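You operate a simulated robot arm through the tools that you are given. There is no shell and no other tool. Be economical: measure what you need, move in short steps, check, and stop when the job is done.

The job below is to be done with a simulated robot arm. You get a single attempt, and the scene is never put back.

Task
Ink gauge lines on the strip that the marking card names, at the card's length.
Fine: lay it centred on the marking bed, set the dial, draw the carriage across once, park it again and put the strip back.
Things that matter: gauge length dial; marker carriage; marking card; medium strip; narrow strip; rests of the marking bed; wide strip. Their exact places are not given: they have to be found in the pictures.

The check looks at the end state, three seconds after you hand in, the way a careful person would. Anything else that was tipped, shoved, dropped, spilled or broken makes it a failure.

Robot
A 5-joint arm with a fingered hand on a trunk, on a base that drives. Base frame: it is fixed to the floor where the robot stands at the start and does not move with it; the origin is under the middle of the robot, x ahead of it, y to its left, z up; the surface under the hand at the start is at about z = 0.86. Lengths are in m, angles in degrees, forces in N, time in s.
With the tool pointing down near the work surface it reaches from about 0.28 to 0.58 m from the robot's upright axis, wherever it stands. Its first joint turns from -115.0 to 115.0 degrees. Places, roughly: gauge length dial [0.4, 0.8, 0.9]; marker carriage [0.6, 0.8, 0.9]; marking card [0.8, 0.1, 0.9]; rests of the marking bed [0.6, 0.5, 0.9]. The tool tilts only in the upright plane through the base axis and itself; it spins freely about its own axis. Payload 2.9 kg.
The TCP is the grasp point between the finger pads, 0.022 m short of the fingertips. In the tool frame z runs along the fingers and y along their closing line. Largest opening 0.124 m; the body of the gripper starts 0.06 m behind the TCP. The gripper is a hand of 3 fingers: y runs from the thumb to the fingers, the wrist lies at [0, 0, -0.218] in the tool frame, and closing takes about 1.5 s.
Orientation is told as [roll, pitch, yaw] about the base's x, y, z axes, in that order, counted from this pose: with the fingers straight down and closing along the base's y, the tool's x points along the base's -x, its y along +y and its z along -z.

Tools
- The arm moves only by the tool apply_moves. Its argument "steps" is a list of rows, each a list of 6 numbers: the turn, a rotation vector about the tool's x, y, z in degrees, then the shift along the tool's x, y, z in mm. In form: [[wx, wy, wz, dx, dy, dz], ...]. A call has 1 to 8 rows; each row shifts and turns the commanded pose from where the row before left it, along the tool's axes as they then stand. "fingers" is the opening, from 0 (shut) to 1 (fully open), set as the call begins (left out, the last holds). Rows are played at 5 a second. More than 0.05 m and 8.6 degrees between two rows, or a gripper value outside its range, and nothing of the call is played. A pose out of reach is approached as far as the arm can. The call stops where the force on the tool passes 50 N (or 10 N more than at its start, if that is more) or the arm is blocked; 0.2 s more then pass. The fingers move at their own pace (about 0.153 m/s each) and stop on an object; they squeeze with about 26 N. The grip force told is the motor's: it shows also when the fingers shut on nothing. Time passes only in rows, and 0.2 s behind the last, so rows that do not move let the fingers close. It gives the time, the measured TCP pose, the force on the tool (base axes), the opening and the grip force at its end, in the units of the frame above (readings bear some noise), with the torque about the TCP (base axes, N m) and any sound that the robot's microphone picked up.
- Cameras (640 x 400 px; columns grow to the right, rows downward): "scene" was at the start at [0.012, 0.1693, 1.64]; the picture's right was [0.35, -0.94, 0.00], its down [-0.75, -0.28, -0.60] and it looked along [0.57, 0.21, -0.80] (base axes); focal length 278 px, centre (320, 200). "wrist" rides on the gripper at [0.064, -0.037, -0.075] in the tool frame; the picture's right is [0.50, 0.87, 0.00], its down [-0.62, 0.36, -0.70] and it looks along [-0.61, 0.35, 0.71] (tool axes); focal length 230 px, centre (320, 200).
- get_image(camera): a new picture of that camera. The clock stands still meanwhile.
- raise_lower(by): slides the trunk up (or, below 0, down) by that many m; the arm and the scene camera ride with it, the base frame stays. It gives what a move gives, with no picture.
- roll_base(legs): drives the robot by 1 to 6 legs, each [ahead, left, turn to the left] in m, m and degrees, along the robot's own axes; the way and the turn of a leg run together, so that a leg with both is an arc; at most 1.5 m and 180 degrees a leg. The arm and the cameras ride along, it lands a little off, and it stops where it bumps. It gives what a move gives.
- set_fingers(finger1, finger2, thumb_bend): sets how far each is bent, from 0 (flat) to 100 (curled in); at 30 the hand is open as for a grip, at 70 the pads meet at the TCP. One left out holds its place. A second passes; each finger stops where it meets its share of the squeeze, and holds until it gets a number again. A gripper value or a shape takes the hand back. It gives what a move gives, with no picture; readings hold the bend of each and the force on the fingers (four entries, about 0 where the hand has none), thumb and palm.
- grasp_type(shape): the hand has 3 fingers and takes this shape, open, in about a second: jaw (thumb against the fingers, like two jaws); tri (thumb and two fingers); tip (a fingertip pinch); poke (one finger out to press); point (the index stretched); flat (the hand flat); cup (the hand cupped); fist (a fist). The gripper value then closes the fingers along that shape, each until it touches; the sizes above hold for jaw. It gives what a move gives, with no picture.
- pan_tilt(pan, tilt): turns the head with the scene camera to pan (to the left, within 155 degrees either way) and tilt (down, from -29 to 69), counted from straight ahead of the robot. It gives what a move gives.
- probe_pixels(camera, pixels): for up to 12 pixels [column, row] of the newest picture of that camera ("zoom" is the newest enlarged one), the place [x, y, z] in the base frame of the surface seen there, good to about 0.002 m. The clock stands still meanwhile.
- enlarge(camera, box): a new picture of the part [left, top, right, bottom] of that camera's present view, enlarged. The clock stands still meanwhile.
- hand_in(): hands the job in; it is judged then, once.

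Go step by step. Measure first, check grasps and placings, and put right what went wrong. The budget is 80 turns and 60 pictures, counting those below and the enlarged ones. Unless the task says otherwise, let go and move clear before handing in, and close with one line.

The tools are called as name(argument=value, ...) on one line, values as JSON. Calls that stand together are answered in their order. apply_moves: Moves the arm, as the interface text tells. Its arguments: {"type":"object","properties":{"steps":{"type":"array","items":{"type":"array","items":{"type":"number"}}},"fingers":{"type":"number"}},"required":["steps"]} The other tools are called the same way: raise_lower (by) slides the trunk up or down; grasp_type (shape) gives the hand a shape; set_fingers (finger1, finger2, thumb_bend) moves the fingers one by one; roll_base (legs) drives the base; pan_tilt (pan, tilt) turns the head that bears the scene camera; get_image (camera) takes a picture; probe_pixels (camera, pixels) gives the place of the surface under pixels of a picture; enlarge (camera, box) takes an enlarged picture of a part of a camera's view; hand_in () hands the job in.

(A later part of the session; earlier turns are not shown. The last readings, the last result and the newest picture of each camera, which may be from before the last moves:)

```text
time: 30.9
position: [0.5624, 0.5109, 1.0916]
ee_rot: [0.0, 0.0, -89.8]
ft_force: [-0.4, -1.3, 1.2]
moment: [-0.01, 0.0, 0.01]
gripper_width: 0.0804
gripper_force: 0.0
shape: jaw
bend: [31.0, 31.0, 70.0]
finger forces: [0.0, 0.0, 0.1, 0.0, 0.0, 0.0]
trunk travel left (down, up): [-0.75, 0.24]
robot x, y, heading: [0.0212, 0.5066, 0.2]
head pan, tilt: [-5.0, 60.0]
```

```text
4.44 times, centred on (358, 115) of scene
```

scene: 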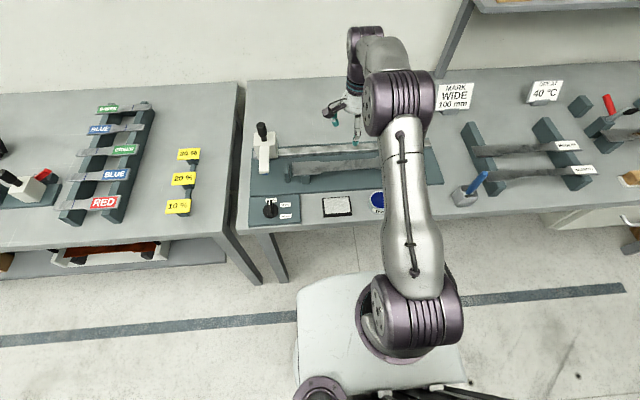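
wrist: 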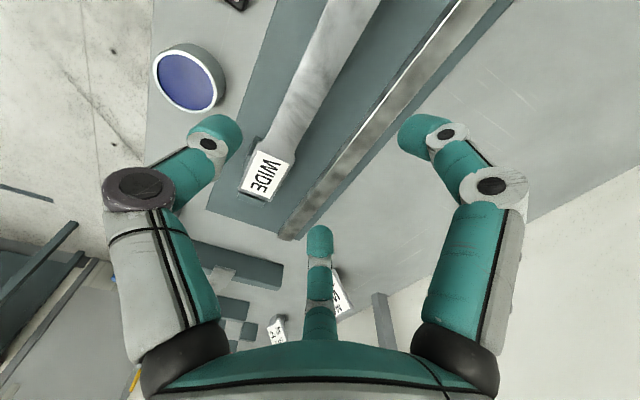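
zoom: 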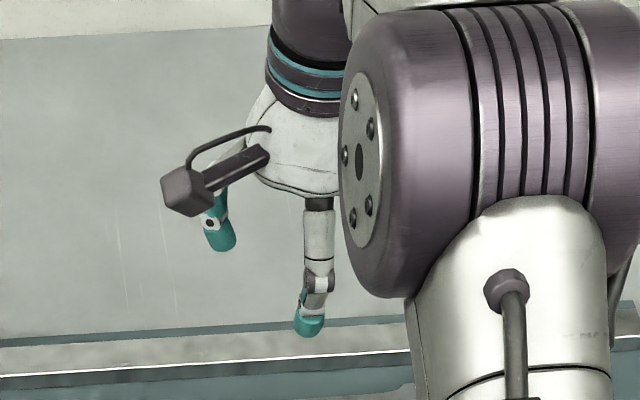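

In jaw the two fingertips are about 80 mm apart, too wide for the 47 mm bar. I'll take the "tip" shape, turn the tool to yaw 0 and go above the dial.

grasp_type(shape="tip")

apply_moves(steps=[[0, 0, -8.2, 0, 0, 0], [0, 0, -8.2, 0, 0, 0], [0, 0, -8.2, 0, 0, 0], [0, 0, -8.2, 0, 0, 0], [0, 0, -8.2, 0, 0, 0], [0, 0, -8.2, 0, 0, 0], [0, 0, -8.2, 0, 0, 0], [0, 0, -8.2, 0, 0, 0]])

apply_moves(steps=[[0, 0, -8.2, 0, 0, 0], [0, 0, -8.2, 0, 0, 0], [0, 0, -8, 0, 0, 0], [0, 0, 0, 20, 30, 0], [0, 0, 0, 30, 40, 0], [0, 0, 0, 30, 40, 0], [0, 0, 0, 30, 40, 0], [0, 0, 0, 15, 40, 0]])

apply_moves(steps=[[0, 0, 0, 0, 40, 0], [0, 0, 0, 0, 19, 0], [0, 0, 0, 0, 0, 0]])

get_image(camera="wrist")

```text
time: 31.8
position: [0.5623, 0.5117, 1.0907]
ee_rot: [0.1, 0.0, -89.8]
ft_force: [0.2, 0.4, 0.3]
moment: [0.02, 0.0, 0.03]
gripper_width: 0.1239
gripper_force: 0.1
shape: tip
bend: [30.0, 30.0, 30.0]
finger forces: [0.0, 0.0, 0.1, 0.0, 0.0, 0.1]
trunk travel left (down, up): [-0.75, 0.24]
robot x, y, heading: [0.0236, 0.5079, 0.3]
head pan, tilt: [-5.0, 60.0]
```

```text
time: 33.6
position: [0.5614, 0.5109, 1.0917]
ee_rot: [0.1, 0.0, -23.9]
ft_force: [-0.7, -0.8, -0.3]
moment: [-0.03, -0.02, 0.02]
gripper_width: 0.1239
gripper_force: 0.1
shape: tip
bend: [30.0, 30.0, 30.0]
finger forces: [0.0, 0.0, 0.0, 0.0, 0.1, 0.1]
trunk travel left (down, up): [-0.75, 0.24]
robot x, y, heading: [0.0187, 0.5055, -0.1]
head pan, tilt: [-5.0, 60.0]
```

```text
time: 35.4
position: [0.4342, 0.7018, 1.0907]
ee_rot: [-0.1, 0.0, 0.2]
ft_force: [0.3, 0.0, -0.7]
moment: [0.01, 0.0, -0.01]
gripper_width: 0.1239
gripper_force: 0.1
shape: tip
bend: [30.0, 30.0, 30.0]
finger forces: [0.1, 0.0, 0.0, 0.1, 0.0, 0.1]
trunk travel left (down, up): [-0.75, 0.24]
robot x, y, heading: [0.0207, 0.5041, 0.2]
head pan, tilt: [-5.0, 60.0]
```

```text
time: 36.2
position: [0.4341, 0.7606, 1.0919]
ee_rot: [0.0, -0.1, 0.2]
ft_force: [0.3, -0.1, -0.1]
moment: [-0.04, 0.05, -0.02]
gripper_width: 0.1238
gripper_force: 0.0
shape: tip
bend: [30.0, 30.0, 30.0]
finger forces: [0.1, 0.0, 0.0, 0.1, 0.0, 0.0]
trunk travel left (down, up): [-0.75, 0.24]
robot x, y, heading: [0.0205, 0.5075, 0.0]
head pan, tilt: [-5.0, 60.0]
```

```text
25 pictures are left
```

wrist: 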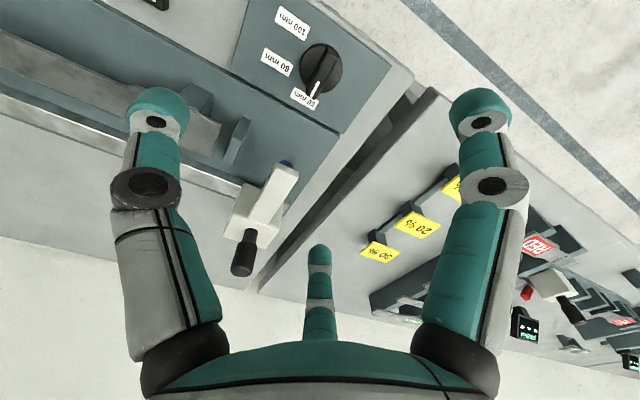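

I'll partly close in tip shape to see where the fingertips go.

apply_moves(steps=[[0, 0, 0, -3.4, 0, 0], [0, 0, 0, 0, 0, 0], [0, 0, 0, 0, 0, 0], [0, 0, 0, 0, 0, 0], [0, 0, 0, 0, 0, 0]], fingers=0.3)

get_image(camera="wrist")

```text
time: 37.4
position: [0.4386, 0.7611, 1.0921]
ee_rot: [0.0, 0.0, 0.2]
ft_force: [-0.1, -0.1, -0.5]
moment: [0.0, 0.0, -0.02]
gripper_width: 0.0376
gripper_force: 0.1
shape: tip
bend: [77.0, 77.0, 70.0]
finger forces: [0.0, 0.1, 0.1, 0.0, 0.0, 0.0]
trunk travel left (down, up): [-0.75, 0.24]
robot x, y, heading: [0.0223, 0.5075, 0.2]
head pan, tilt: [-5.0, 60.0]
```

```text
24 pictures are left
```

wrist: 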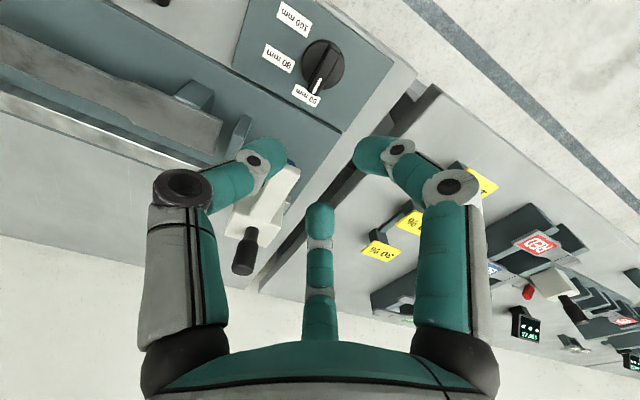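

probe_pixels(camera="wrist", pixels=[[275, 152], [265, 152], [362, 155], [380, 150], [320, 208], [320, 225], [255, 165], [400, 155]])

```text
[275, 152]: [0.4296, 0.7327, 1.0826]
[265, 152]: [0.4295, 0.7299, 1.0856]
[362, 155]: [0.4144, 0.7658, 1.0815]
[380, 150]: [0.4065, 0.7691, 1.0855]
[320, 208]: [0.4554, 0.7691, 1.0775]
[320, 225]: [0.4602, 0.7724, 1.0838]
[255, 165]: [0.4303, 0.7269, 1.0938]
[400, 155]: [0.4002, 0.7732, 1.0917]
```

The two fingertips converge at about ±25 mm along x, only just at the bar's ends. A one-finger push on the bar looks more robust, so I'll try the poke shape and measure its fingertip.

grasp_type(shape="poke")

get_image(camera="wrist")

enlarge(camera="scene", box=[220, 100, 348, 230])

```text
time: 38.3
position: [0.4385, 0.7591, 1.0917]
ee_rot: [0.1, 0.0, 0.2]
ft_force: [-0.4, 0.1, -0.5]
moment: [0.02, -0.02, -0.02]
gripper_width: 0.0
gripper_force: 0.0
shape: poke
bend: [100.0, 100.0, 90.0]
finger forces: [0.0, 0.0, 0.0, 0.0, 0.0, 0.0]
trunk travel left (down, up): [-0.75, 0.24]
robot x, y, heading: [0.0241, 0.5063, 0.5]
head pan, tilt: [-5.0, 60.0]
```

```text
23 pictures are left
```

wrist: 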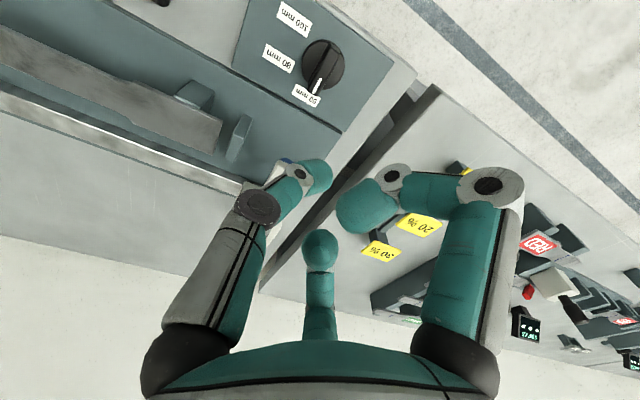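

```text
3.08 times, centred on (284, 165) of scene
```

zoom: 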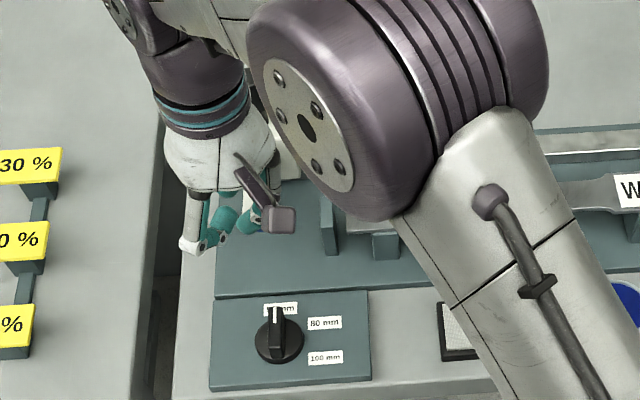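

probe_pixels(camera="wrist", pixels=[[318, 165], [322, 175], [315, 190], [360, 210], [320, 245], [345, 225]])

```text
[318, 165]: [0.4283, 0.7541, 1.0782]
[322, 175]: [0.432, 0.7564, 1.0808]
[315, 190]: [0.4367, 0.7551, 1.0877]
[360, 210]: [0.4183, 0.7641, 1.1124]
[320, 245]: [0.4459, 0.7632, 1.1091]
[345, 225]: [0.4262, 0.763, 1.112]
```

The thumb is the poker: its tip is about at the TCP, and the curled fingers stay about 17 mm above the TCP. I'll push the bar's near (−x) end from its −y side, which keeps clear of the carriage. Moving down there now.

apply_moves(steps=[[0, 0, 0, 8, -12, 20], [0, 0, 0, 9, -12, 30], [0, 0, 0, 0, 0, 40], [0, 0, 0, 0, 0, 40], [0, 0, 0, 0, 0, 30], [0, 0, 0, 0, 0, 12], [0, 0, 0, 0, 0, 8], [0, 0, 0, 0, 0, 0]])

get_image(camera="wrist")

enlarge(camera="scene", box=[230, 170, 310, 230])

```text
time: 40.1
position: [0.4236, 0.7352, 0.9109]
ee_rot: [-0.1, 0.0, 0.3]
ft_force: [-0.2, -0.6, -0.8]
moment: [0.02, -0.03, 0.0]
gripper_width: 0.0
gripper_force: 0.1
shape: poke
bend: [100.0, 100.0, 90.0]
finger forces: [0.0, 0.0, 0.0, 0.0, 0.0, 0.0]
trunk travel left (down, up): [-0.75, 0.24]
robot x, y, heading: [0.0222, 0.5045, 0.3]
head pan, tilt: [-5.0, 60.0]
```

```text
21 pictures are left
```

wrist: 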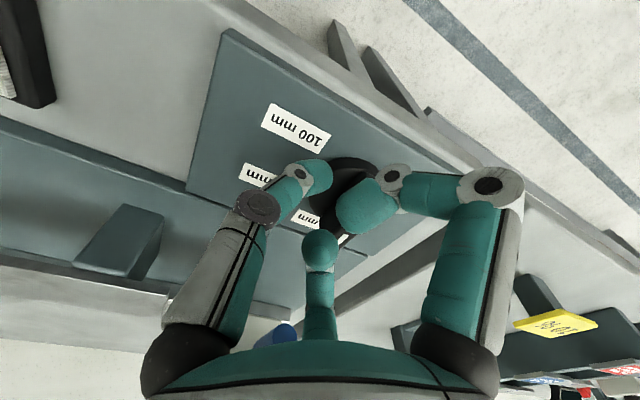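

```text
6.67 times, centred on (270, 200) of scene
```

zoom: 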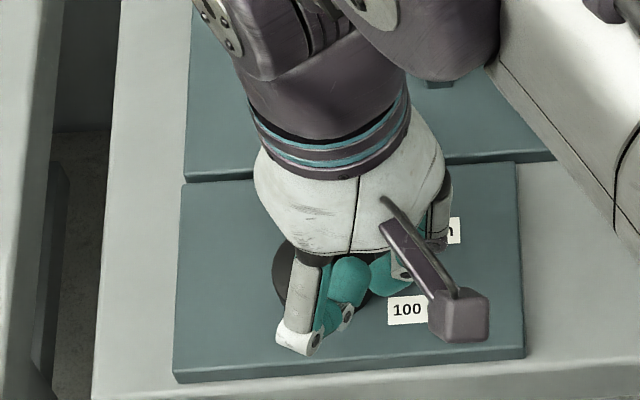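

The tip is beside the bar's near end and clear of the carriage. I'll approach 11 mm in +y, then sweep the first 32° clockwise about the dial axis.

apply_moves(steps=[[0, 0, 0, 0, 5, 0], [0, 0, 0, 0, 6, 0], [0, 0, 8, 1.5, 2.2, 0], [0, 0, 8, 1.5, 2.2, 0], [0, 0, 8, 1.5, 2.2, 0], [0, 0, 8, 1.5, 2.2, 0], [0, 0, 0, 0, 0, 0]])

get_image(camera="wrist")

```text
time: 41.7
position: [0.4183, 0.7572, 0.9106]
ee_rot: [0.0, 0.0, -31.8]
ft_force: [-2.4, -0.6, 0.5]
moment: [-0.06, 0.02, 0.02]
gripper_width: 0.0002
gripper_force: 0.1
shape: poke
bend: [100.0, 100.0, 39.0]
finger forces: [0.0, 0.0, 0.1, 0.0, 1.6, 0.0]
trunk travel left (down, up): [-0.75, 0.24]
robot x, y, heading: [0.0211, 0.5041, 0.2]
head pan, tilt: [-5.0, 60.0]
```

```text
19 pictures are left
```

wrist: 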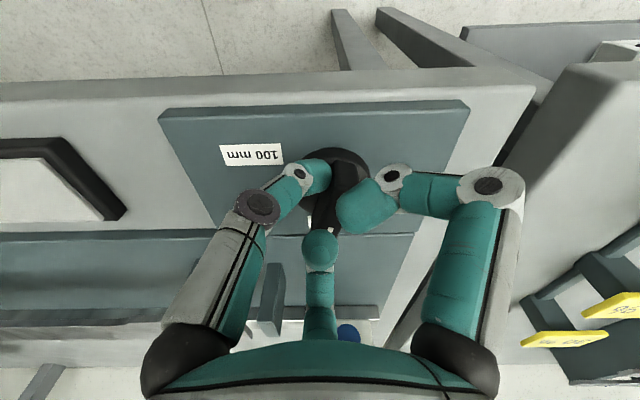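

There is contact (1.6 N on the thumb) and the dial seems to be turning. I'll continue the sweep.

apply_moves(steps=[[0, 0, 8, 1.5, 2.2, 0], [0, 0, 8, 1.5, 2.2, 0], [0, 0, 8, 1.5, 2.2, 0], [0, 0, 8, 1.5, 2.2, 0], [0, 0, 8, 1.5, 2.2, 0], [0, 0, 8, 1.5, 2.2, 0], [0, 0, 8, 1.5, 2.2, 0], [0, 0, 0, 0, 0, 0]])

get_image(camera="wrist")

```text
time: 43.5
position: [0.4244, 0.7723, 0.9113]
ee_rot: [0.1, 0.1, -87.7]
ft_force: [-3.0, 1.2, 0.8]
moment: [0.02, 0.03, -0.01]
gripper_width: 0.0
gripper_force: 0.1
shape: poke
bend: [100.0, 100.0, 39.0]
finger forces: [0.0, 0.0, 0.0, 0.0, 2.9, 0.0]
trunk travel left (down, up): [-0.75, 0.24]
robot x, y, heading: [0.0258, 0.5088, 0.2]
head pan, tilt: [-5.0, 60.0]
```

```text
18 pictures are left
```

wrist: 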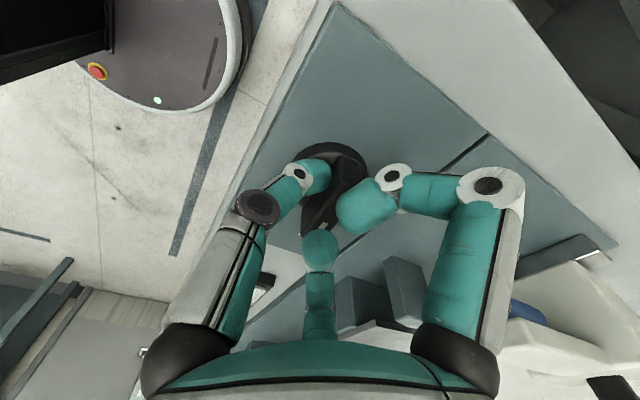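

The bar is following the thumb. I'll sweep another 28°, then back off and look at the pointer.

apply_moves(steps=[[0, 0, 8, 1.5, 2.2, 0], [0, 0, 8, 1.5, 2.2, 0], [0, 0, 8, 1.5, 2.2, 0], [0, 0, 4, 0.7, 1.1, 0], [0, 0, 0, 0, 0, 0]])

apply_moves(steps=[[0, 0, 0, 0, -5, 0], [0, 0, 0, 0, -5, 0], [0, 0, 0, 0, 0, -30], [0, 0, 0, 0, 0, -40], [0, 0, 0, 0, 0, -40], [0, 0, 0, 0, 0, -40], [0, 0, 0, 0, 0, -30]])

enlarge(camera="scene", box=[245, 190, 309, 230])

```text
time: 44.7
position: [0.4312, 0.7763, 0.9117]
ee_rot: [0.0, 0.1, -115.8]
ft_force: [-2.6, 3.3, 1.0]
moment: [0.04, 0.02, -0.02]
gripper_width: 0.0
gripper_force: 0.0
shape: poke
bend: [100.0, 100.0, 39.0]
finger forces: [0.0, 0.1, 0.0, 0.0, 4.1, 0.0]
trunk travel left (down, up): [-0.75, 0.24]
robot x, y, heading: [0.0207, 0.5059, 0.3]
head pan, tilt: [-5.0, 60.0]
```

```text
time: 46.3
position: [0.4234, 0.7804, 1.0926]
ee_rot: [0.0, 0.0, -115.8]
ft_force: [-0.7, -0.8, -0.5]
moment: [0.0, 0.03, 0.02]
gripper_width: 0.0
gripper_force: 0.0
shape: poke
bend: [100.0, 100.0, 90.0]
finger forces: [0.0, 0.1, 0.0, 0.0, 0.0, 0.0]
trunk travel left (down, up): [-0.75, 0.24]
robot x, y, heading: [0.0232, 0.5066, 0.2]
head pan, tilt: [-5.0, 60.0]
```

```text
10.00 times, centred on (277, 210) of scene
```

zoom: 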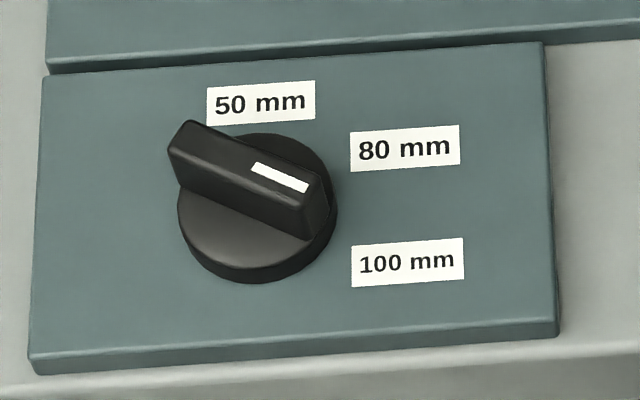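

The pointer is between 80 and 100 mm. I'll probe it to get the exact angle.

probe_pixels(camera="zoom", pixels=[[256, 168], [304, 187], [195, 135], [280, 178], [185, 150], [408, 263], [405, 148], [262, 101]])

```text
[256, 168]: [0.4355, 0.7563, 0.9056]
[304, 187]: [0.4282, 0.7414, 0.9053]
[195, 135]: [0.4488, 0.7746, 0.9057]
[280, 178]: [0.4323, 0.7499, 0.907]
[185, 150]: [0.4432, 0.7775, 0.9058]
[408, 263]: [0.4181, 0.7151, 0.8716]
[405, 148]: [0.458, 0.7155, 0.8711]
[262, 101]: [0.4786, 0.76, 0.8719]
```

The pointer direction is about −117°, straight at the 100 mm label (−113° to −120°), so the dial is set. Next the carriage handle at (0.65, 0.758): I'll take the tip shape, turn to yaw −90, lift and drive forward.

grasp_type(shape="tip")

apply_moves(steps=[[0, 0, -8.6, 0, 0, -20], [0, 0, -8.6, 0, 0, -20], [0, 0, -8.6, 0, 0, 0], [0, 0, 0, 0, 0, 0]])

roll_base(legs=[[0.14, 0, 0]])

enlarge(camera="scene", box=[160, 80, 352, 200])

```text
time: 47.2
position: [0.4233, 0.7799, 1.0907]
ee_rot: [-0.1, 0.1, -115.8]
ft_force: [0.4, -0.1, -0.4]
moment: [-0.01, 0.01, 0.0]
gripper_width: 0.1239
gripper_force: 0.0
shape: tip
bend: [30.0, 30.0, 30.0]
finger forces: [0.0, 0.0, 0.1, 0.1, 0.0, 0.1]
trunk travel left (down, up): [-0.75, 0.24]
robot x, y, heading: [0.0204, 0.5038, 0.2]
head pan, tilt: [-5.0, 60.0]
```

```text
time: 48.2
position: [0.424, 0.7804, 1.1309]
ee_rot: [0.0, 0.0, -89.9]
ft_force: [0.3, -0.1, 0.0]
moment: [-0.01, -0.02, 0.03]
gripper_width: 0.1239
gripper_force: 0.1
shape: tip
bend: [30.0, 30.0, 30.0]
finger forces: [0.0, 0.0, 0.0, 0.0, 0.0, 0.0]
trunk travel left (down, up): [-0.75, 0.24]
robot x, y, heading: [0.0208, 0.5038, 0.5]
head pan, tilt: [-5.0, 60.0]
```

```text
time: 49.6
position: [0.5678, 0.7805, 1.1312]
ee_rot: [0.1, -0.1, -89.9]
ft_force: [-0.2, 0.1, 0.0]
moment: [-0.02, -0.01, -0.02]
gripper_width: 0.1239
gripper_force: 0.0
shape: tip
bend: [30.0, 30.0, 30.0]
finger forces: [0.0, 0.0, 0.1, 0.0, 0.0, 0.0]
trunk travel left (down, up): [-0.75, 0.24]
robot x, y, heading: [0.1699, 0.5036, 0.2]
head pan, tilt: [-5.0, 60.0]
```

```text
3.33 times, centred on (256, 140) of scene
```

zoom: 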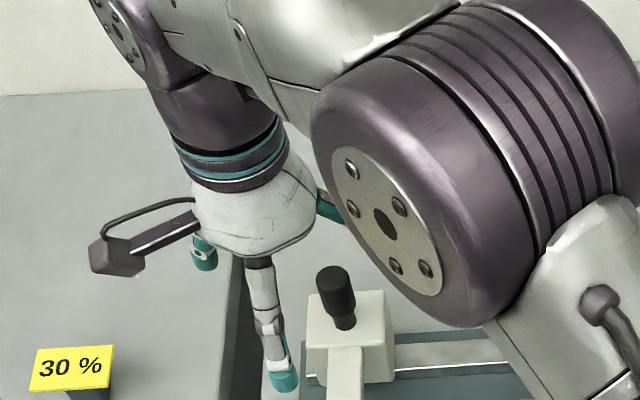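

probe_pixels(camera="zoom", pixels=[[330, 270], [345, 285], [320, 285], [345, 310], [325, 305], [345, 325], [360, 330]])

```text
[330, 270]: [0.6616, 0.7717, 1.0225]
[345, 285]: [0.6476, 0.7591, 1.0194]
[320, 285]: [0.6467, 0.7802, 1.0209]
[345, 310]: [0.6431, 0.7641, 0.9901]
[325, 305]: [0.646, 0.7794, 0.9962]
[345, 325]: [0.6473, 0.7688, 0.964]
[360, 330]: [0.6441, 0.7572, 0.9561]
```

The handle axis is at about (0.655, 0.769), top 1.022. I'll move over it, descend around it and close.

apply_moves(steps=[[0, 0, 0, -5, 40, 0], [0, 0, 0, -6.5, 47, 0], [0, 0, 0, 0, 0, 40], [0, 0, 0, 0, 0, 40], [0, 0, 0, 0, 0, 30], [0, 0, 0, 0, 0, 18], [0, 0, 0, 0, 0, 0]])

get_image(camera="wrist")

```text
time: 51.2
position: [0.6527, 0.7699, 1.0032]
ee_rot: [0.0, 0.0, -90.0]
ft_force: [-0.1, 0.3, 0.2]
moment: [0.0, -0.01, -0.02]
gripper_width: 0.1236
gripper_force: 0.1
shape: tip
bend: [30.0, 30.0, 30.0]
finger forces: [0.0, 0.0, 0.1, 0.0, 0.1, 0.0]
trunk travel left (down, up): [-0.75, 0.24]
robot x, y, heading: [0.1662, 0.508, 0.1]
head pan, tilt: [-5.0, 60.0]
```

```text
15 pictures are left
```

wrist: 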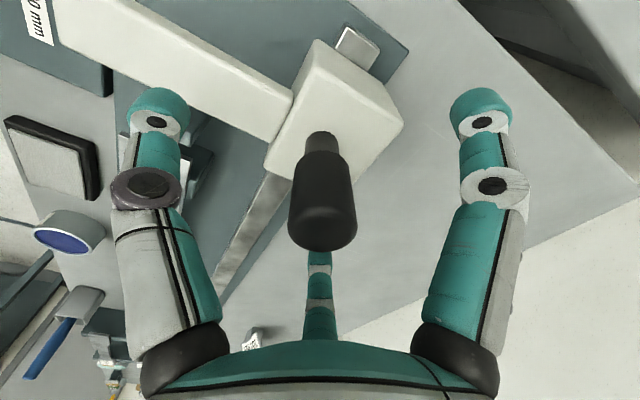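

The handle (322,200) is centred among the three fingers. Closing on it.

apply_moves(steps=[[0, 0, 0, 0, 0, 0], [0, 0, 0, 0, 0, 0], [0, 0, 0, 0, 0, 0], [0, 0, 0, 0, 0, 0], [0, 0, 0, 0, 0, 0], [0, 0, 0, 0, 0, 0], [0, 0, 0, 0, 0, 0], [0, 0, 0, 0, 0, 0]], fingers=0)

get_image(camera="wrist")

```text
time: 53.0
position: [0.6528, 0.7685, 1.0036]
ee_rot: [-0.2, 0.0, -90.0]
ft_force: [-2.7, -4.6, -6.2]
moment: [-0.07, 0.05, -0.07]
gripper_width: 0.0217
gripper_force: 26.1
shape: tip
bend: [76.0, 74.0, 70.0]
finger forces: [23.0, 23.2, 0.0, 0.0, 23.2, 0.1]
trunk travel left (down, up): [-0.75, 0.24]
robot x, y, heading: [0.1658, 0.5071, 0.4]
head pan, tilt: [-5.0, 60.0]
```

```text
14 pictures are left
```

wrist: 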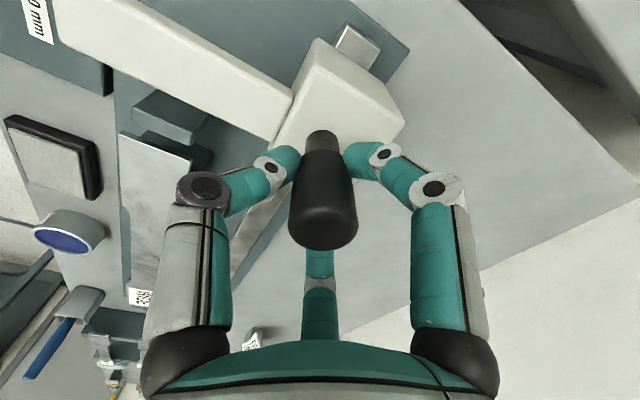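

The grip is firm (23 N on each finger). I'll draw the carriage along −y.

apply_moves(steps=[[0, 0, 0, -10, 0, 0], [0, 0, 0, -20, 0, 0], [0, 0, 0, -25, 0, 0], [0, 0, 0, -25, 0, 0], [0, 0, 0, -25, 0, 0], [0, 0, 0, -25, 0, 0], [0, 0, 0, -25, 0, 0], [0, 0, 0, -25, 0, 0]])

```text
time: 54.8
position: [0.6532, 0.5885, 1.0031]
ee_rot: [0.0, 0.1, -90.0]
ft_force: [-6.1, 1.2, -4.2]
moment: [0.05, 0.14, -0.08]
gripper_width: 0.0217
gripper_force: 26.2
shape: tip
bend: [76.0, 74.0, 70.0]
finger forces: [24.2, 22.8, 0.1, 0.0, 24.5, 0.1]
trunk travel left (down, up): [-0.75, 0.24]
robot x, y, heading: [0.1674, 0.5042, 0.4]
head pan, tilt: [-5.0, 60.0]
```

It runs smoothly with small forces. I'll continue across.

apply_moves(steps=[[0, 0, 0, -25, 0, 0], [0, 0, 0, -25, 0, 0], [0, 0, 0, -25, 0, 0], [0, 0, 0, -25, 0, 0], [0, 0, 0, -25, 0, 0], [0, 0, 0, -25, 0, 0], [0, 0, 0, -25, 0, 0], [0, 0, 0, -25, 0, 0]])

get_image(camera="scene")

```text
time: 56.6
position: [0.6531, 0.3879, 1.0026]
ee_rot: [0.0, 0.0, -90.0]
ft_force: [-10.6, 2.4, -10.3]
moment: [0.04, 0.21, -0.02]
gripper_width: 0.0209
gripper_force: 26.0
shape: tip
bend: [76.0, 74.0, 70.0]
finger forces: [22.7, 22.2, 0.0, 0.0, 24.7, 0.0]
trunk travel left (down, up): [-0.75, 0.24]
robot x, y, heading: [0.1631, 0.504, 0.4]
head pan, tilt: [-5.0, 60.0]
```

```text
13 pictures are left
```

scene: 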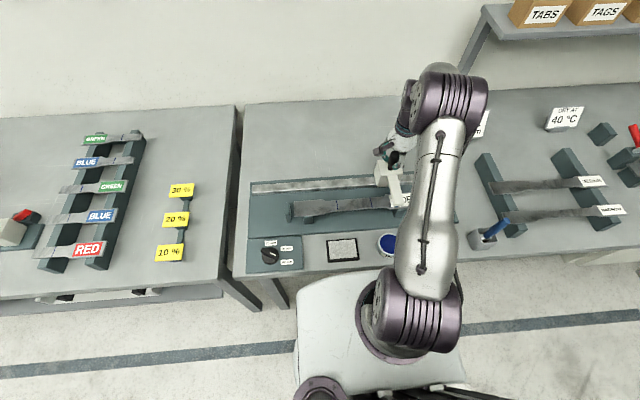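

The carriage is past the centre. I'll ease 1 mm toward −x and go on to about y=0.26.

apply_moves(steps=[[0, 0, 0, -25, -1, 0], [0, 0, 0, -25, 0, 0], [0, 0, 0, -25, 0, 0], [0, 0, 0, -25, 0, 0], [0, 0, 0, -15, 0, 0], [0, 0, 0, -10, 0, 0], [0, 0, 0, 0, 0, 0]])

enlarge(camera="scene", box=[240, 160, 432, 280])

```text
time: 58.2
position: [0.6528, 0.2643, 1.0032]
ee_rot: [0.1, 0.0, -90.0]
ft_force: [-5.9, 2.2, 0.5]
moment: [0.04, 0.1, -0.09]
gripper_width: 0.0211
gripper_force: 25.6
shape: tip
bend: [76.0, 74.0, 70.0]
finger forces: [24.4, 23.1, 0.0, 0.1, 24.0, 0.0]
trunk travel left (down, up): [-0.75, 0.24]
robot x, y, heading: [0.1678, 0.5069, 0.3]
head pan, tilt: [-5.0, 60.0]
```

```text
3.33 times, centred on (336, 220) of scene
```

zoom: 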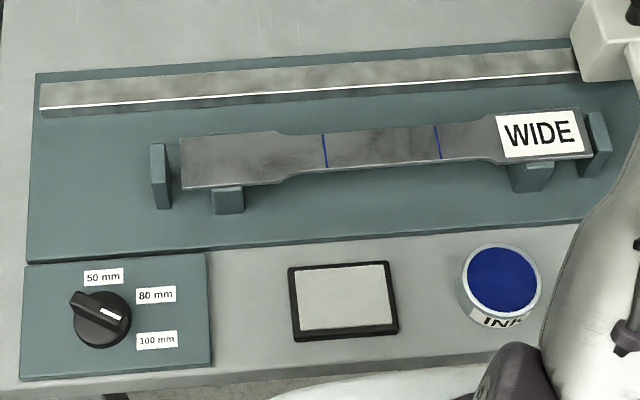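

Two blue gauge lines are on the strip, at (325,150) and (438,142). I'll probe them, and return the carriage.

probe_pixels(camera="zoom", pixels=[[325, 150], [438, 142], [183, 165], [586, 135]])

apply_moves(steps=[[0, 0, 0, 20, 0, 0], [0, 0, 0, 25, 0, 0], [0, 0, 0, 25, 0, 0], [0, 0, 0, 25, 0, 0], [0, 0, 0, 25, 0, 0], [0, 0, 0, 25, 0, 0], [0, 0, 0, 25, 0, 0], [0, 0, 0, 25, 0, 0]])

apply_moves(steps=[[0, 0, 0, 25, 0, 0], [0, 0, 0, 25, 0, 0], [0, 0, 0, 25, 0, 0], [0, 0, 0, 25, 0, 0], [0, 0, 0, 25, 0, 0], [0, 0, 0, 25, 0, 0], [0, 0, 0, 25, 0, 0], [0, 0, 0, 25, 0, 0]])

apply_moves(steps=[[0, 0, 0, 25, 0, 0], [0, 0, 0, 25, 0, 0], [0, 0, 0, 25, 0, 0], [0, 0, 0, 20, 0, 0], [0, 0, 0, 10, 0, 0], [0, 0, 0, 5, 0, 0], [0, 0, 0, 0, 0, 0]])

```text
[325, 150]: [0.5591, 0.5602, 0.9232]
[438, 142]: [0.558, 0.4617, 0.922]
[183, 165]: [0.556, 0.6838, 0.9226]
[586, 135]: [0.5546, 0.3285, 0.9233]
```

```text
time: 60.0
position: [0.6544, 0.46, 1.0036]
ee_rot: [0.1, 0.0, -89.9]
ft_force: [-4.8, -1.3, -0.3]
moment: [-0.03, 0.09, -0.12]
gripper_width: 0.0213
gripper_force: 26.1
shape: tip
bend: [76.0, 74.0, 70.0]
finger forces: [24.5, 23.8, 0.0, 0.1, 23.7, 0.0]
trunk travel left (down, up): [-0.75, 0.24]
robot x, y, heading: [0.1704, 0.5068, 0.1]
head pan, tilt: [-5.0, 60.0]
```

```text
time: 61.8
position: [0.6538, 0.6616, 1.0033]
ee_rot: [-0.1, -0.1, -90.0]
ft_force: [-4.0, -2.3, -4.9]
moment: [-0.02, 0.06, -0.11]
gripper_width: 0.0216
gripper_force: 26.2
shape: tip
bend: [76.0, 74.0, 70.0]
finger forces: [24.4, 23.1, 0.1, 0.1, 23.2, 0.0]
trunk travel left (down, up): [-0.75, 0.24]
robot x, y, heading: [0.1653, 0.5071, 0.0]
head pan, tilt: [-5.0, 60.0]
```

```text
time: 63.4
position: [0.6527, 0.7679, 1.0023]
ee_rot: [0.0, 0.1, -90.0]
ft_force: [3.2, -6.0, 5.5]
moment: [-0.06, -0.07, -0.14]
gripper_width: 0.0213
gripper_force: 25.7
shape: tip
bend: [76.0, 74.0, 70.0]
finger forces: [27.7, 25.7, 0.0, 0.0, 23.9, 0.0]
trunk travel left (down, up): [-0.75, 0.24]
robot x, y, heading: [0.1682, 0.5028, 0.3]
head pan, tilt: [-5.0, 60.0]
```

The lines are about 99 mm apart, centred at y≈0.511. The carriage is back at y=0.768 where it was parked. I'll release and rise.

apply_moves(steps=[[0, 0, 0, 0, 0, 0], [0, 0, 0, 0, 0, 0], [0, 0, 0, 0, 0, 0], [0, 0, 0, 0, 0, 0], [0, 0, 0, 0, 0, 0], [0, 0, 0, 0, 0, 0], [0, 0, 0, 0, 0, 0]], fingers=1)

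apply_moves(steps=[[0, 0, 0, 0, 0, -30], [0, 0, 0, 0, 0, -40], [0, 0, 0, 0, 0, -40], [0, 0, 0, 0, 0, -20], [0, 0, 0, 0, 0, 0]])

get_image(camera="scene")

```text
time: 65.0
position: [0.6535, 0.7688, 1.0024]
ee_rot: [0.0, 0.0, -90.0]
ft_force: [0.6, 0.9, -0.3]
moment: [0.03, -0.03, -0.01]
gripper_width: 0.1241
gripper_force: 0.1
shape: tip
bend: [30.0, 30.0, 30.0]
finger forces: [0.1, 0.0, 0.0, 0.0, 0.0, 0.0]
trunk travel left (down, up): [-0.75, 0.24]
robot x, y, heading: [0.1631, 0.5052, 0.3]
head pan, tilt: [-5.0, 60.0]
```

```text
time: 66.2
position: [0.6526, 0.7706, 1.1328]
ee_rot: [-0.1, 0.1, -90.1]
ft_force: [1.3, -0.3, 0.1]
moment: [0.01, 0.02, 0.01]
gripper_width: 0.124
gripper_force: 0.1
shape: tip
bend: [30.0, 30.0, 30.0]
finger forces: [0.1, 0.0, 0.0, 0.0, 0.0, 0.0]
trunk travel left (down, up): [-0.75, 0.24]
robot x, y, heading: [0.1657, 0.5074, 0.3]
head pan, tilt: [-5.0, 60.0]
```

```text
11 pictures are left
```

scene: 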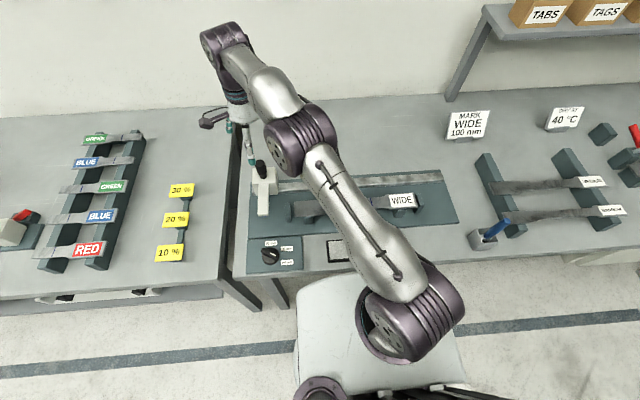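

The carriage is parked and the strip unmoved. I'll go back to the jaw shape and above the strip centre (0.5615, 0.511).

grasp_type(shape="jaw")

apply_moves(steps=[[0, 0, 0, -37, -13, 0], [0, 0, 0, -37, -13, 0], [0, 0, 0, -37, -13, 0], [0, 0, 0, -37, -13, 0], [0, 0, 0, -37, -13, 0], [0, 0, 0, -37, -13, 0], [0, 0, 0, -38, -13, 0], [0, 0, 0, 0, 0, 0]], fingers=0.65)

apply_moves(steps=[[0, 0, 0, 0, 0, 40], [0, 0, 0, 0, 0, 40], [0, 0, 0, 0, 0, 40], [0, 0, 0, 0, 0, 40], [0, 0, 0, 0, 0, 0]])

get_image(camera="wrist")

```text
time: 67.1
position: [0.6529, 0.7688, 1.1335]
ee_rot: [0.0, 0.0, -90.1]
ft_force: [-0.2, -0.6, 0.4]
moment: [-0.01, -0.03, 0.0]
gripper_width: 0.1241
gripper_force: 0.1
shape: jaw
bend: [30.0, 30.0, 30.0]
finger forces: [0.1, 0.0, 0.0, 0.1, 0.0, 0.0]
trunk travel left (down, up): [-0.75, 0.24]
robot x, y, heading: [0.1652, 0.5087, 0.1]
head pan, tilt: [-5.0, 60.0]
```

```text
time: 68.9
position: [0.5619, 0.5093, 1.132]
ee_rot: [0.0, 0.0, -90.0]
ft_force: [-0.2, -0.3, -0.7]
moment: [0.0, -0.03, -0.02]
gripper_width: 0.0809
gripper_force: 0.0
shape: jaw
bend: [30.0, 30.0, 70.0]
finger forces: [0.0, 0.0, 0.0, 0.1, 0.0, 0.0]
trunk travel left (down, up): [-0.75, 0.24]
robot x, y, heading: [0.162, 0.5091, 0.3]
head pan, tilt: [-5.0, 60.0]
```

```text
time: 70.1
position: [0.563, 0.5086, 0.9747]
ee_rot: [0.1, 0.0, -90.0]
ft_force: [-0.1, -0.5, 0.3]
moment: [0.0, 0.0, -0.02]
gripper_width: 0.0812
gripper_force: 0.2
shape: jaw
bend: [30.0, 30.0, 70.0]
finger forces: [0.0, 0.0, 0.0, 0.0, 0.0, 0.0]
trunk travel left (down, up): [-0.75, 0.24]
robot x, y, heading: [0.1674, 0.508, 0.1]
head pan, tilt: [-5.0, 60.0]
```

```text
10 pictures are left
```

wrist: 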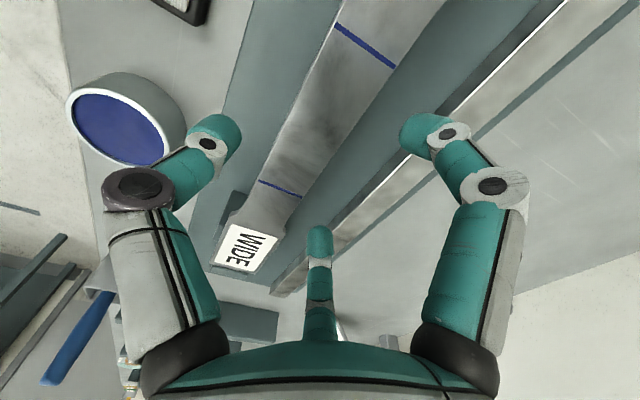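

The strip, with both lines, is between the thumb and the fingers. Lower, close, lift.

apply_moves(steps=[[0, 0, 0, 2, -1, 25], [0, 0, 0, 0, 0, 18], [0, 0, 0, 0, 0, 10], [0, 0, 0, 0, 0, 0]])

apply_moves(steps=[[0, 0, 0, 0, 0, 0], [0, 0, 0, 0, 0, 0], [0, 0, 0, 0, 0, 0], [0, 0, 0, 0, 0, 0], [0, 0, 0, 0, 0, 0], [0, 0, 0, 0, 0, 0], [0, 0, 0, 0, 0, 0], [0, 0, 0, 0, 0, 0]], fingers=0)

apply_moves(steps=[[0, 0, 0, 0, 0, -10], [0, 0, 0, 0, 0, -20], [0, 0, 0, 0, 0, -30], [0, 0, 0, 0, 0, -40], [0, 0, 0, 0, 0, -30], [0, 0, 0, 0, 0, 0]])

get_image(camera="scene")

```text
time: 71.1
position: [0.5622, 0.5111, 0.9208]
ee_rot: [0.0, -0.1, -89.9]
ft_force: [0.3, 0.5, 0.9]
moment: [0.0, 0.0, 0.0]
gripper_width: 0.081
gripper_force: 0.0
shape: jaw
bend: [30.0, 30.0, 70.0]
finger forces: [0.1, 0.1, 0.1, 0.0, 0.0, 0.1]
trunk travel left (down, up): [-0.75, 0.24]
robot x, y, heading: [0.1655, 0.5066, -0.0]
head pan, tilt: [-5.0, 60.0]
```

```text
time: 72.9
position: [0.5622, 0.5109, 0.9229]
ee_rot: [0.1, 0.0, -90.0]
ft_force: [-0.4, 0.8, -0.1]
moment: [0.07, -0.03, -0.01]
gripper_width: 0.0275
gripper_force: 25.8
shape: jaw
bend: [80.0, 81.0, 78.0]
finger forces: [19.6, 18.8, 0.0, 0.0, 39.3, 0.0]
trunk travel left (down, up): [-0.75, 0.24]
robot x, y, heading: [0.1652, 0.509, 0.2]
head pan, tilt: [-5.0, 60.0]
```

```text
time: 74.3
position: [0.5634, 0.5089, 1.049]
ee_rot: [-0.1, 0.0, -90.0]
ft_force: [0.7, 1.0, -7.1]
moment: [0.01, -0.04, -0.04]
gripper_width: 0.0275
gripper_force: 26.2
shape: jaw
bend: [80.0, 81.0, 78.0]
finger forces: [19.7, 18.9, 0.1, 0.1, 40.3, 0.0]
trunk travel left (down, up): [-0.75, 0.24]
robot x, y, heading: [0.1674, 0.5097, 0.3]
head pan, tilt: [-5.0, 60.0]
```

```text
9 pictures are left
```

scene: 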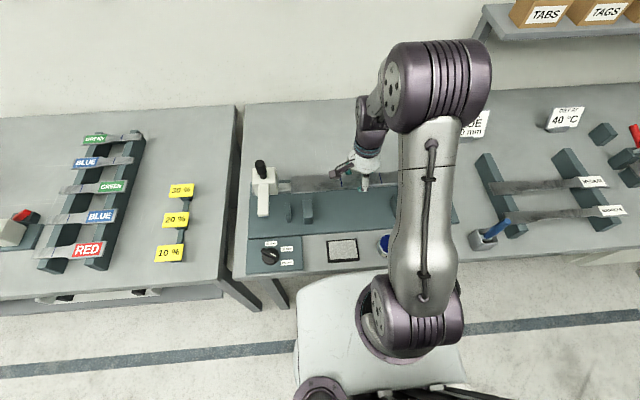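

The marked strip is held and lifted. I'll drive back right toward the rack.

roll_base(legs=[[0, -0.592, 0]])

pan_tilt(pan=5, tilt=60)

apply_moves(steps=[[0, 0, 0, 0, 30, 0], [0, 0, 0, 0, 30, 0], [0, 0, 0, 0, 30, 0], [0, 0, 0, 0, 27, 0], [0, 0, 0, 0, 0, 0]])

get_image(camera="scene")

```text
time: 77.7
position: [0.568, -0.0867, 1.0492]
ee_rot: [0.1, 0.0, -89.5]
ft_force: [0.5, -0.7, -7.2]
moment: [0.05, -0.07, 0.04]
gripper_width: 0.027
gripper_force: 26.1
shape: jaw
bend: [80.0, 81.0, 78.0]
finger forces: [19.8, 19.0, 0.1, 0.1, 40.5, 0.0]
trunk travel left (down, up): [-0.75, 0.24]
robot x, y, heading: [0.171, -0.0966, 0.6]
head pan, tilt: [-5.0, 60.0]
```

```text
time: 78.4
position: [0.5675, -0.0873, 1.0481]
ee_rot: [0.0, 0.0, -89.5]
ft_force: [-1.1, -0.2, -7.8]
moment: [0.02, -0.07, 0.01]
gripper_width: 0.0271
gripper_force: 25.7
shape: jaw
bend: [80.0, 81.0, 78.0]
finger forces: [19.8, 19.0, 0.0, 0.0, 40.6, 0.1]
trunk travel left (down, up): [-0.75, 0.24]
robot x, y, heading: [0.1746, -0.0955, 0.8]
head pan, tilt: [5.0, 60.0]
```

```text
time: 79.6
position: [0.6853, -0.0861, 1.0497]
ee_rot: [0.0, 0.0, -89.5]
ft_force: [-0.5, -0.9, -7.4]
moment: [0.02, -0.1, -0.04]
gripper_width: 0.0271
gripper_force: 25.6
shape: jaw
bend: [80.0, 81.0, 79.0]
finger forces: [20.5, 19.7, 0.0, 0.0, 41.9, 0.0]
trunk travel left (down, up): [-0.75, 0.24]
robot x, y, heading: [0.1713, -0.0946, 0.8]
head pan, tilt: [5.0, 60.0]
```

```text
8 pictures are left
```

scene: 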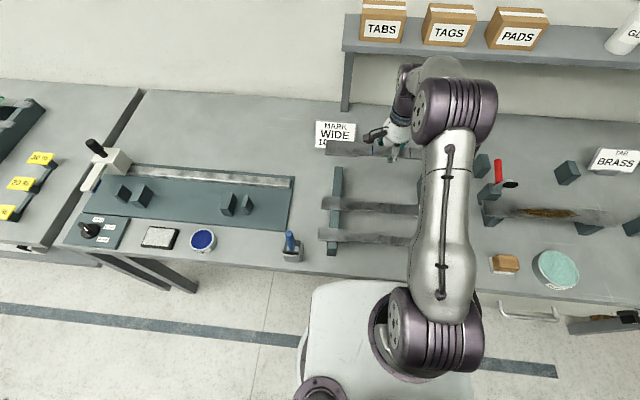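

I'll measure the strip's left end and edges relative to its old place.

enlarge(camera="scene", box=[310, 120, 406, 180])

probe_pixels(camera="zoom", pixels=[[130, 145], [115, 190], [125, 230], [200, 150], [200, 235], [300, 165], [300, 235], [340, 180], [340, 240]])

```text
6.67 times, centred on (358, 150) of scene
```

zoom: 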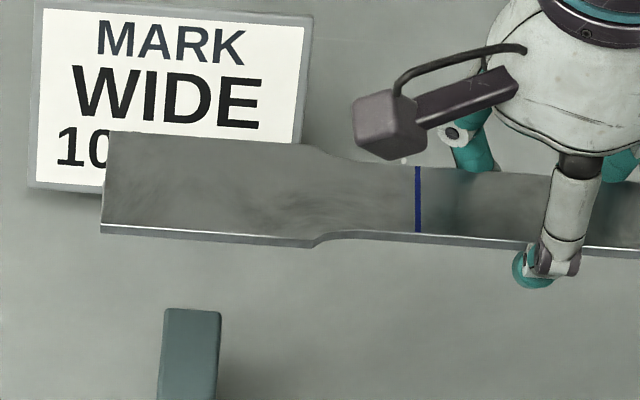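

```text
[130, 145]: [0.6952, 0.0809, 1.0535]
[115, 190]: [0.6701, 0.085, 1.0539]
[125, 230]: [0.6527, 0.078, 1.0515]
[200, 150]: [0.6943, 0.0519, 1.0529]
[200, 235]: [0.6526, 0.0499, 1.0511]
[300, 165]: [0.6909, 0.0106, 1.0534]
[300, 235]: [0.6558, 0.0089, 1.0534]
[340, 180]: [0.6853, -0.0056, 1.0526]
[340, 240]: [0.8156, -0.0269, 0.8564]
```

The strip is centred at x≈0.676 with its end at y≈0.089, matching its old place. I'll correct the yaw by 0.5° and lower onto the rack.

apply_moves(steps=[[0, 0, 0.5, 0.5, 0.5, 30], [0, 0, 0, 0, 0, 40], [0, 0, 0, 0, 0, 30], [0, 0, 0, 0, 0, 15], [0, 0, 0, 0, 0, 7], [0, 0, 0, 0, 0, 3], [0, 0, 0, 0, 0, 2], [0, 0, 0, 0, 0, 0]])

enlarge(camera="scene", box=[310, 120, 406, 180])

probe_pixels(camera="zoom", pixels=[[130, 240], [130, 300], [200, 250], [200, 320], [300, 270], [112, 270]])

```text
time: 81.4
position: [0.6856, -0.0856, 0.9226]
ee_rot: [0.0, 0.0, -90.0]
ft_force: [-0.4, -0.5, -6.8]
moment: [0.05, -0.07, -0.01]
gripper_width: 0.0267
gripper_force: 25.7
shape: jaw
bend: [81.0, 81.0, 79.0]
finger forces: [20.7, 19.7, 0.0, 0.0, 42.1, 0.1]
trunk travel left (down, up): [-0.75, 0.24]
robot x, y, heading: [0.1743, -0.0931, 0.7]
head pan, tilt: [5.0, 60.0]
```

```text
6.67 times, centred on (358, 150) of scene
```

zoom: 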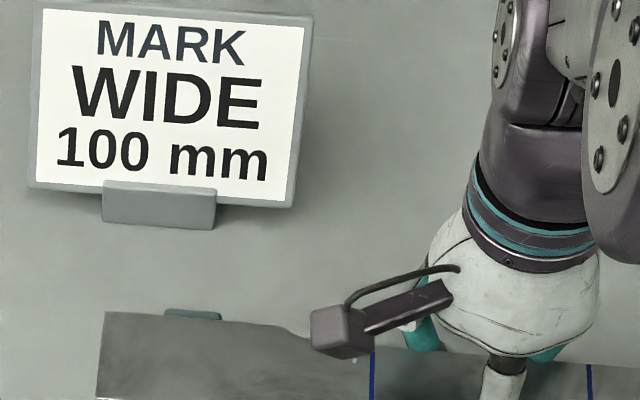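

```text
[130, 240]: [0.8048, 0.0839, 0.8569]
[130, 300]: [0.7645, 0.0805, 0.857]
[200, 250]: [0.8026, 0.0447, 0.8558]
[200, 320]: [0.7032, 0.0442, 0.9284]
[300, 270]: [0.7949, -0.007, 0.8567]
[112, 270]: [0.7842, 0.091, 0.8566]
```

There is no contact yet (force still −6.8 N, top at ~0.928). I'll lower in 1 mm steps.

apply_moves(steps=[[0, 0, 0, 0, 0, 1], [0, 0, 0, 0, 0, 1], [0, 0, 0, 0, 0, 0.7], [0, 0, 0, 0, 0, 0]])

```text
time: 82.4
position: [0.6861, -0.0861, 0.9197]
ee_rot: [-0.2, -0.1, -90.0]
ft_force: [-0.6, -0.5, -6.6]
moment: [0.05, -0.05, 0.02]
gripper_width: 0.0268
gripper_force: 26.1
shape: jaw
bend: [81.0, 81.0, 79.0]
finger forces: [20.6, 19.6, 0.0, 0.0, 42.2, 0.1]
trunk travel left (down, up): [-0.75, 0.24]
robot x, y, heading: [0.1703, -0.0955, 0.7]
head pan, tilt: [5.0, 60.0]
```

apply_moves(steps=[[0, 0, 0, 0, 0, 1], [0, 0, 0, 0, 0, 1], [0, 0, 0, 0, 0, 0], [0, 0, 0, 0, 0, 0]])

pan_tilt(pan=5, tilt=66)

enlarge(camera="scene", box=[300, 100, 428, 180])

```text
time: 83.4
position: [0.6847, -0.0856, 0.9184]
ee_rot: [0.0, 0.0, -90.1]
ft_force: [2.1, 0.5, -2.7]
moment: [-0.02, -0.09, -0.01]
gripper_width: 0.0267
gripper_force: 26.1
shape: jaw
bend: [81.0, 81.0, 79.0]
finger forces: [17.7, 17.1, 0.0, 0.0, 29.8, 0.0]
trunk travel left (down, up): [-0.75, 0.24]
robot x, y, heading: [0.1696, -0.0926, 0.5]
head pan, tilt: [5.0, 60.0]
```

```text
time: 84.1
position: [0.6855, -0.0865, 0.9191]
ee_rot: [0.0, 0.1, -89.9]
ft_force: [2.1, 1.3, -1.9]
moment: [0.02, -0.12, 0.0]
gripper_width: 0.0268
gripper_force: 25.8
shape: jaw
bend: [81.0, 81.0, 79.0]
finger forces: [18.1, 17.6, 0.1, 0.1, 30.0, 0.1]
trunk travel left (down, up): [-0.75, 0.24]
robot x, y, heading: [0.1673, -0.0963, 0.6]
head pan, tilt: [5.0, 66.0]
```

```text
5.00 times, centred on (364, 140) of scene
```

zoom: 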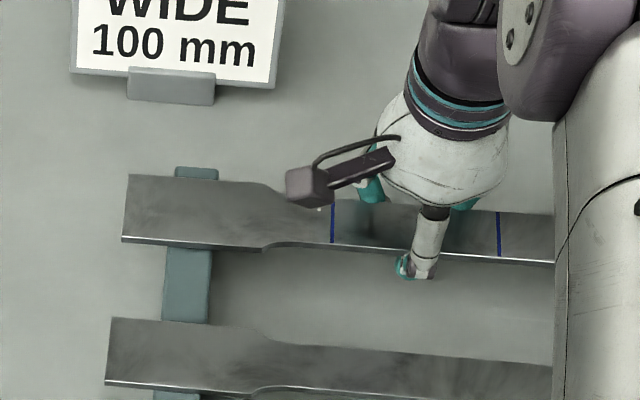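

It is now touching. A quick probe of the placement before releasing.

probe_pixels(camera="zoom", pixels=[[130, 210], [200, 183], [200, 236], [450, 210], [450, 250], [110, 350], [200, 325], [200, 380]])

apply_moves(steps=[[0, 0, 0, 0, 0, 0.5], [0, 0, 0, 0, 0, 0], [0, 0, 0, 0, 0, 0], [0, 0, 0, 0, 0, 0], [0, 0, 0, 0, 0, 0], [0, 0, 0, 0, 0, 0]], fingers=0.65)

apply_moves(steps=[[0, 0, 0, 0, 0, -20], [0, 0, 0, 0, 0, -30], [0, 0, 0, 0, 0, -40], [0, 0, 0, 0, 0, -40], [0, 0, 0, 0, 0, -40], [0, 0, 0, 0, -30, -10]])

get_image(camera="wrist")

get_image(camera="scene")

```text
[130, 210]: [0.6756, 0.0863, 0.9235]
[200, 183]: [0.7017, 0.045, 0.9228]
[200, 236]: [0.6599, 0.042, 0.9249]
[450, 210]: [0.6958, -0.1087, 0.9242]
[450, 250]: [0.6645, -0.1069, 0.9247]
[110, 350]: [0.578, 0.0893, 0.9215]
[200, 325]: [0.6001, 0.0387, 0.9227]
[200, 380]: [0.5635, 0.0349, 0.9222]
```

```text
time: 85.5
position: [0.6838, -0.0858, 0.9185]
ee_rot: [0.0, 0.1, -90.0]
ft_force: [0.3, 0.2, -1.0]
moment: [0.01, 0.04, -0.03]
gripper_width: 0.0802
gripper_force: 0.0
shape: jaw
bend: [31.0, 31.0, 70.0]
finger forces: [0.0, 0.1, 0.1, 0.1, 0.1, 0.1]
trunk travel left (down, up): [-0.75, 0.24]
robot x, y, heading: [0.1735, -0.0939, 0.9]
head pan, tilt: [5.0, 66.0]
```

```text
time: 86.9
position: [0.6519, -0.0892, 1.0983]
ee_rot: [0.0, 0.0, -90.0]
ft_force: [-0.5, 0.4, -0.5]
moment: [-0.02, 0.01, 0.02]
gripper_width: 0.0802
gripper_force: 0.0
shape: jaw
bend: [31.0, 31.0, 70.0]
finger forces: [0.0, 0.0, 0.0, 0.1, 0.1, 0.0]
trunk travel left (down, up): [-0.75, 0.24]
robot x, y, heading: [0.1719, -0.0905, 0.7]
head pan, tilt: [5.0, 66.0]
```

```text
4 pictures are left
```

wrist: 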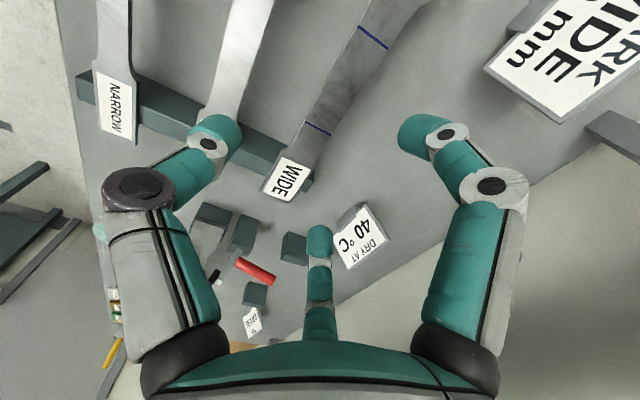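

```text
3 pictures are left
```

scene: 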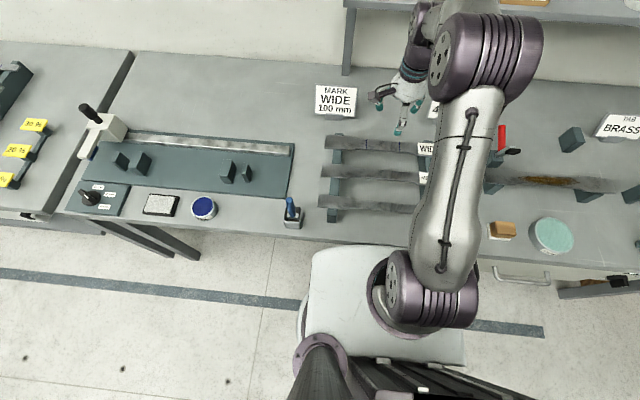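

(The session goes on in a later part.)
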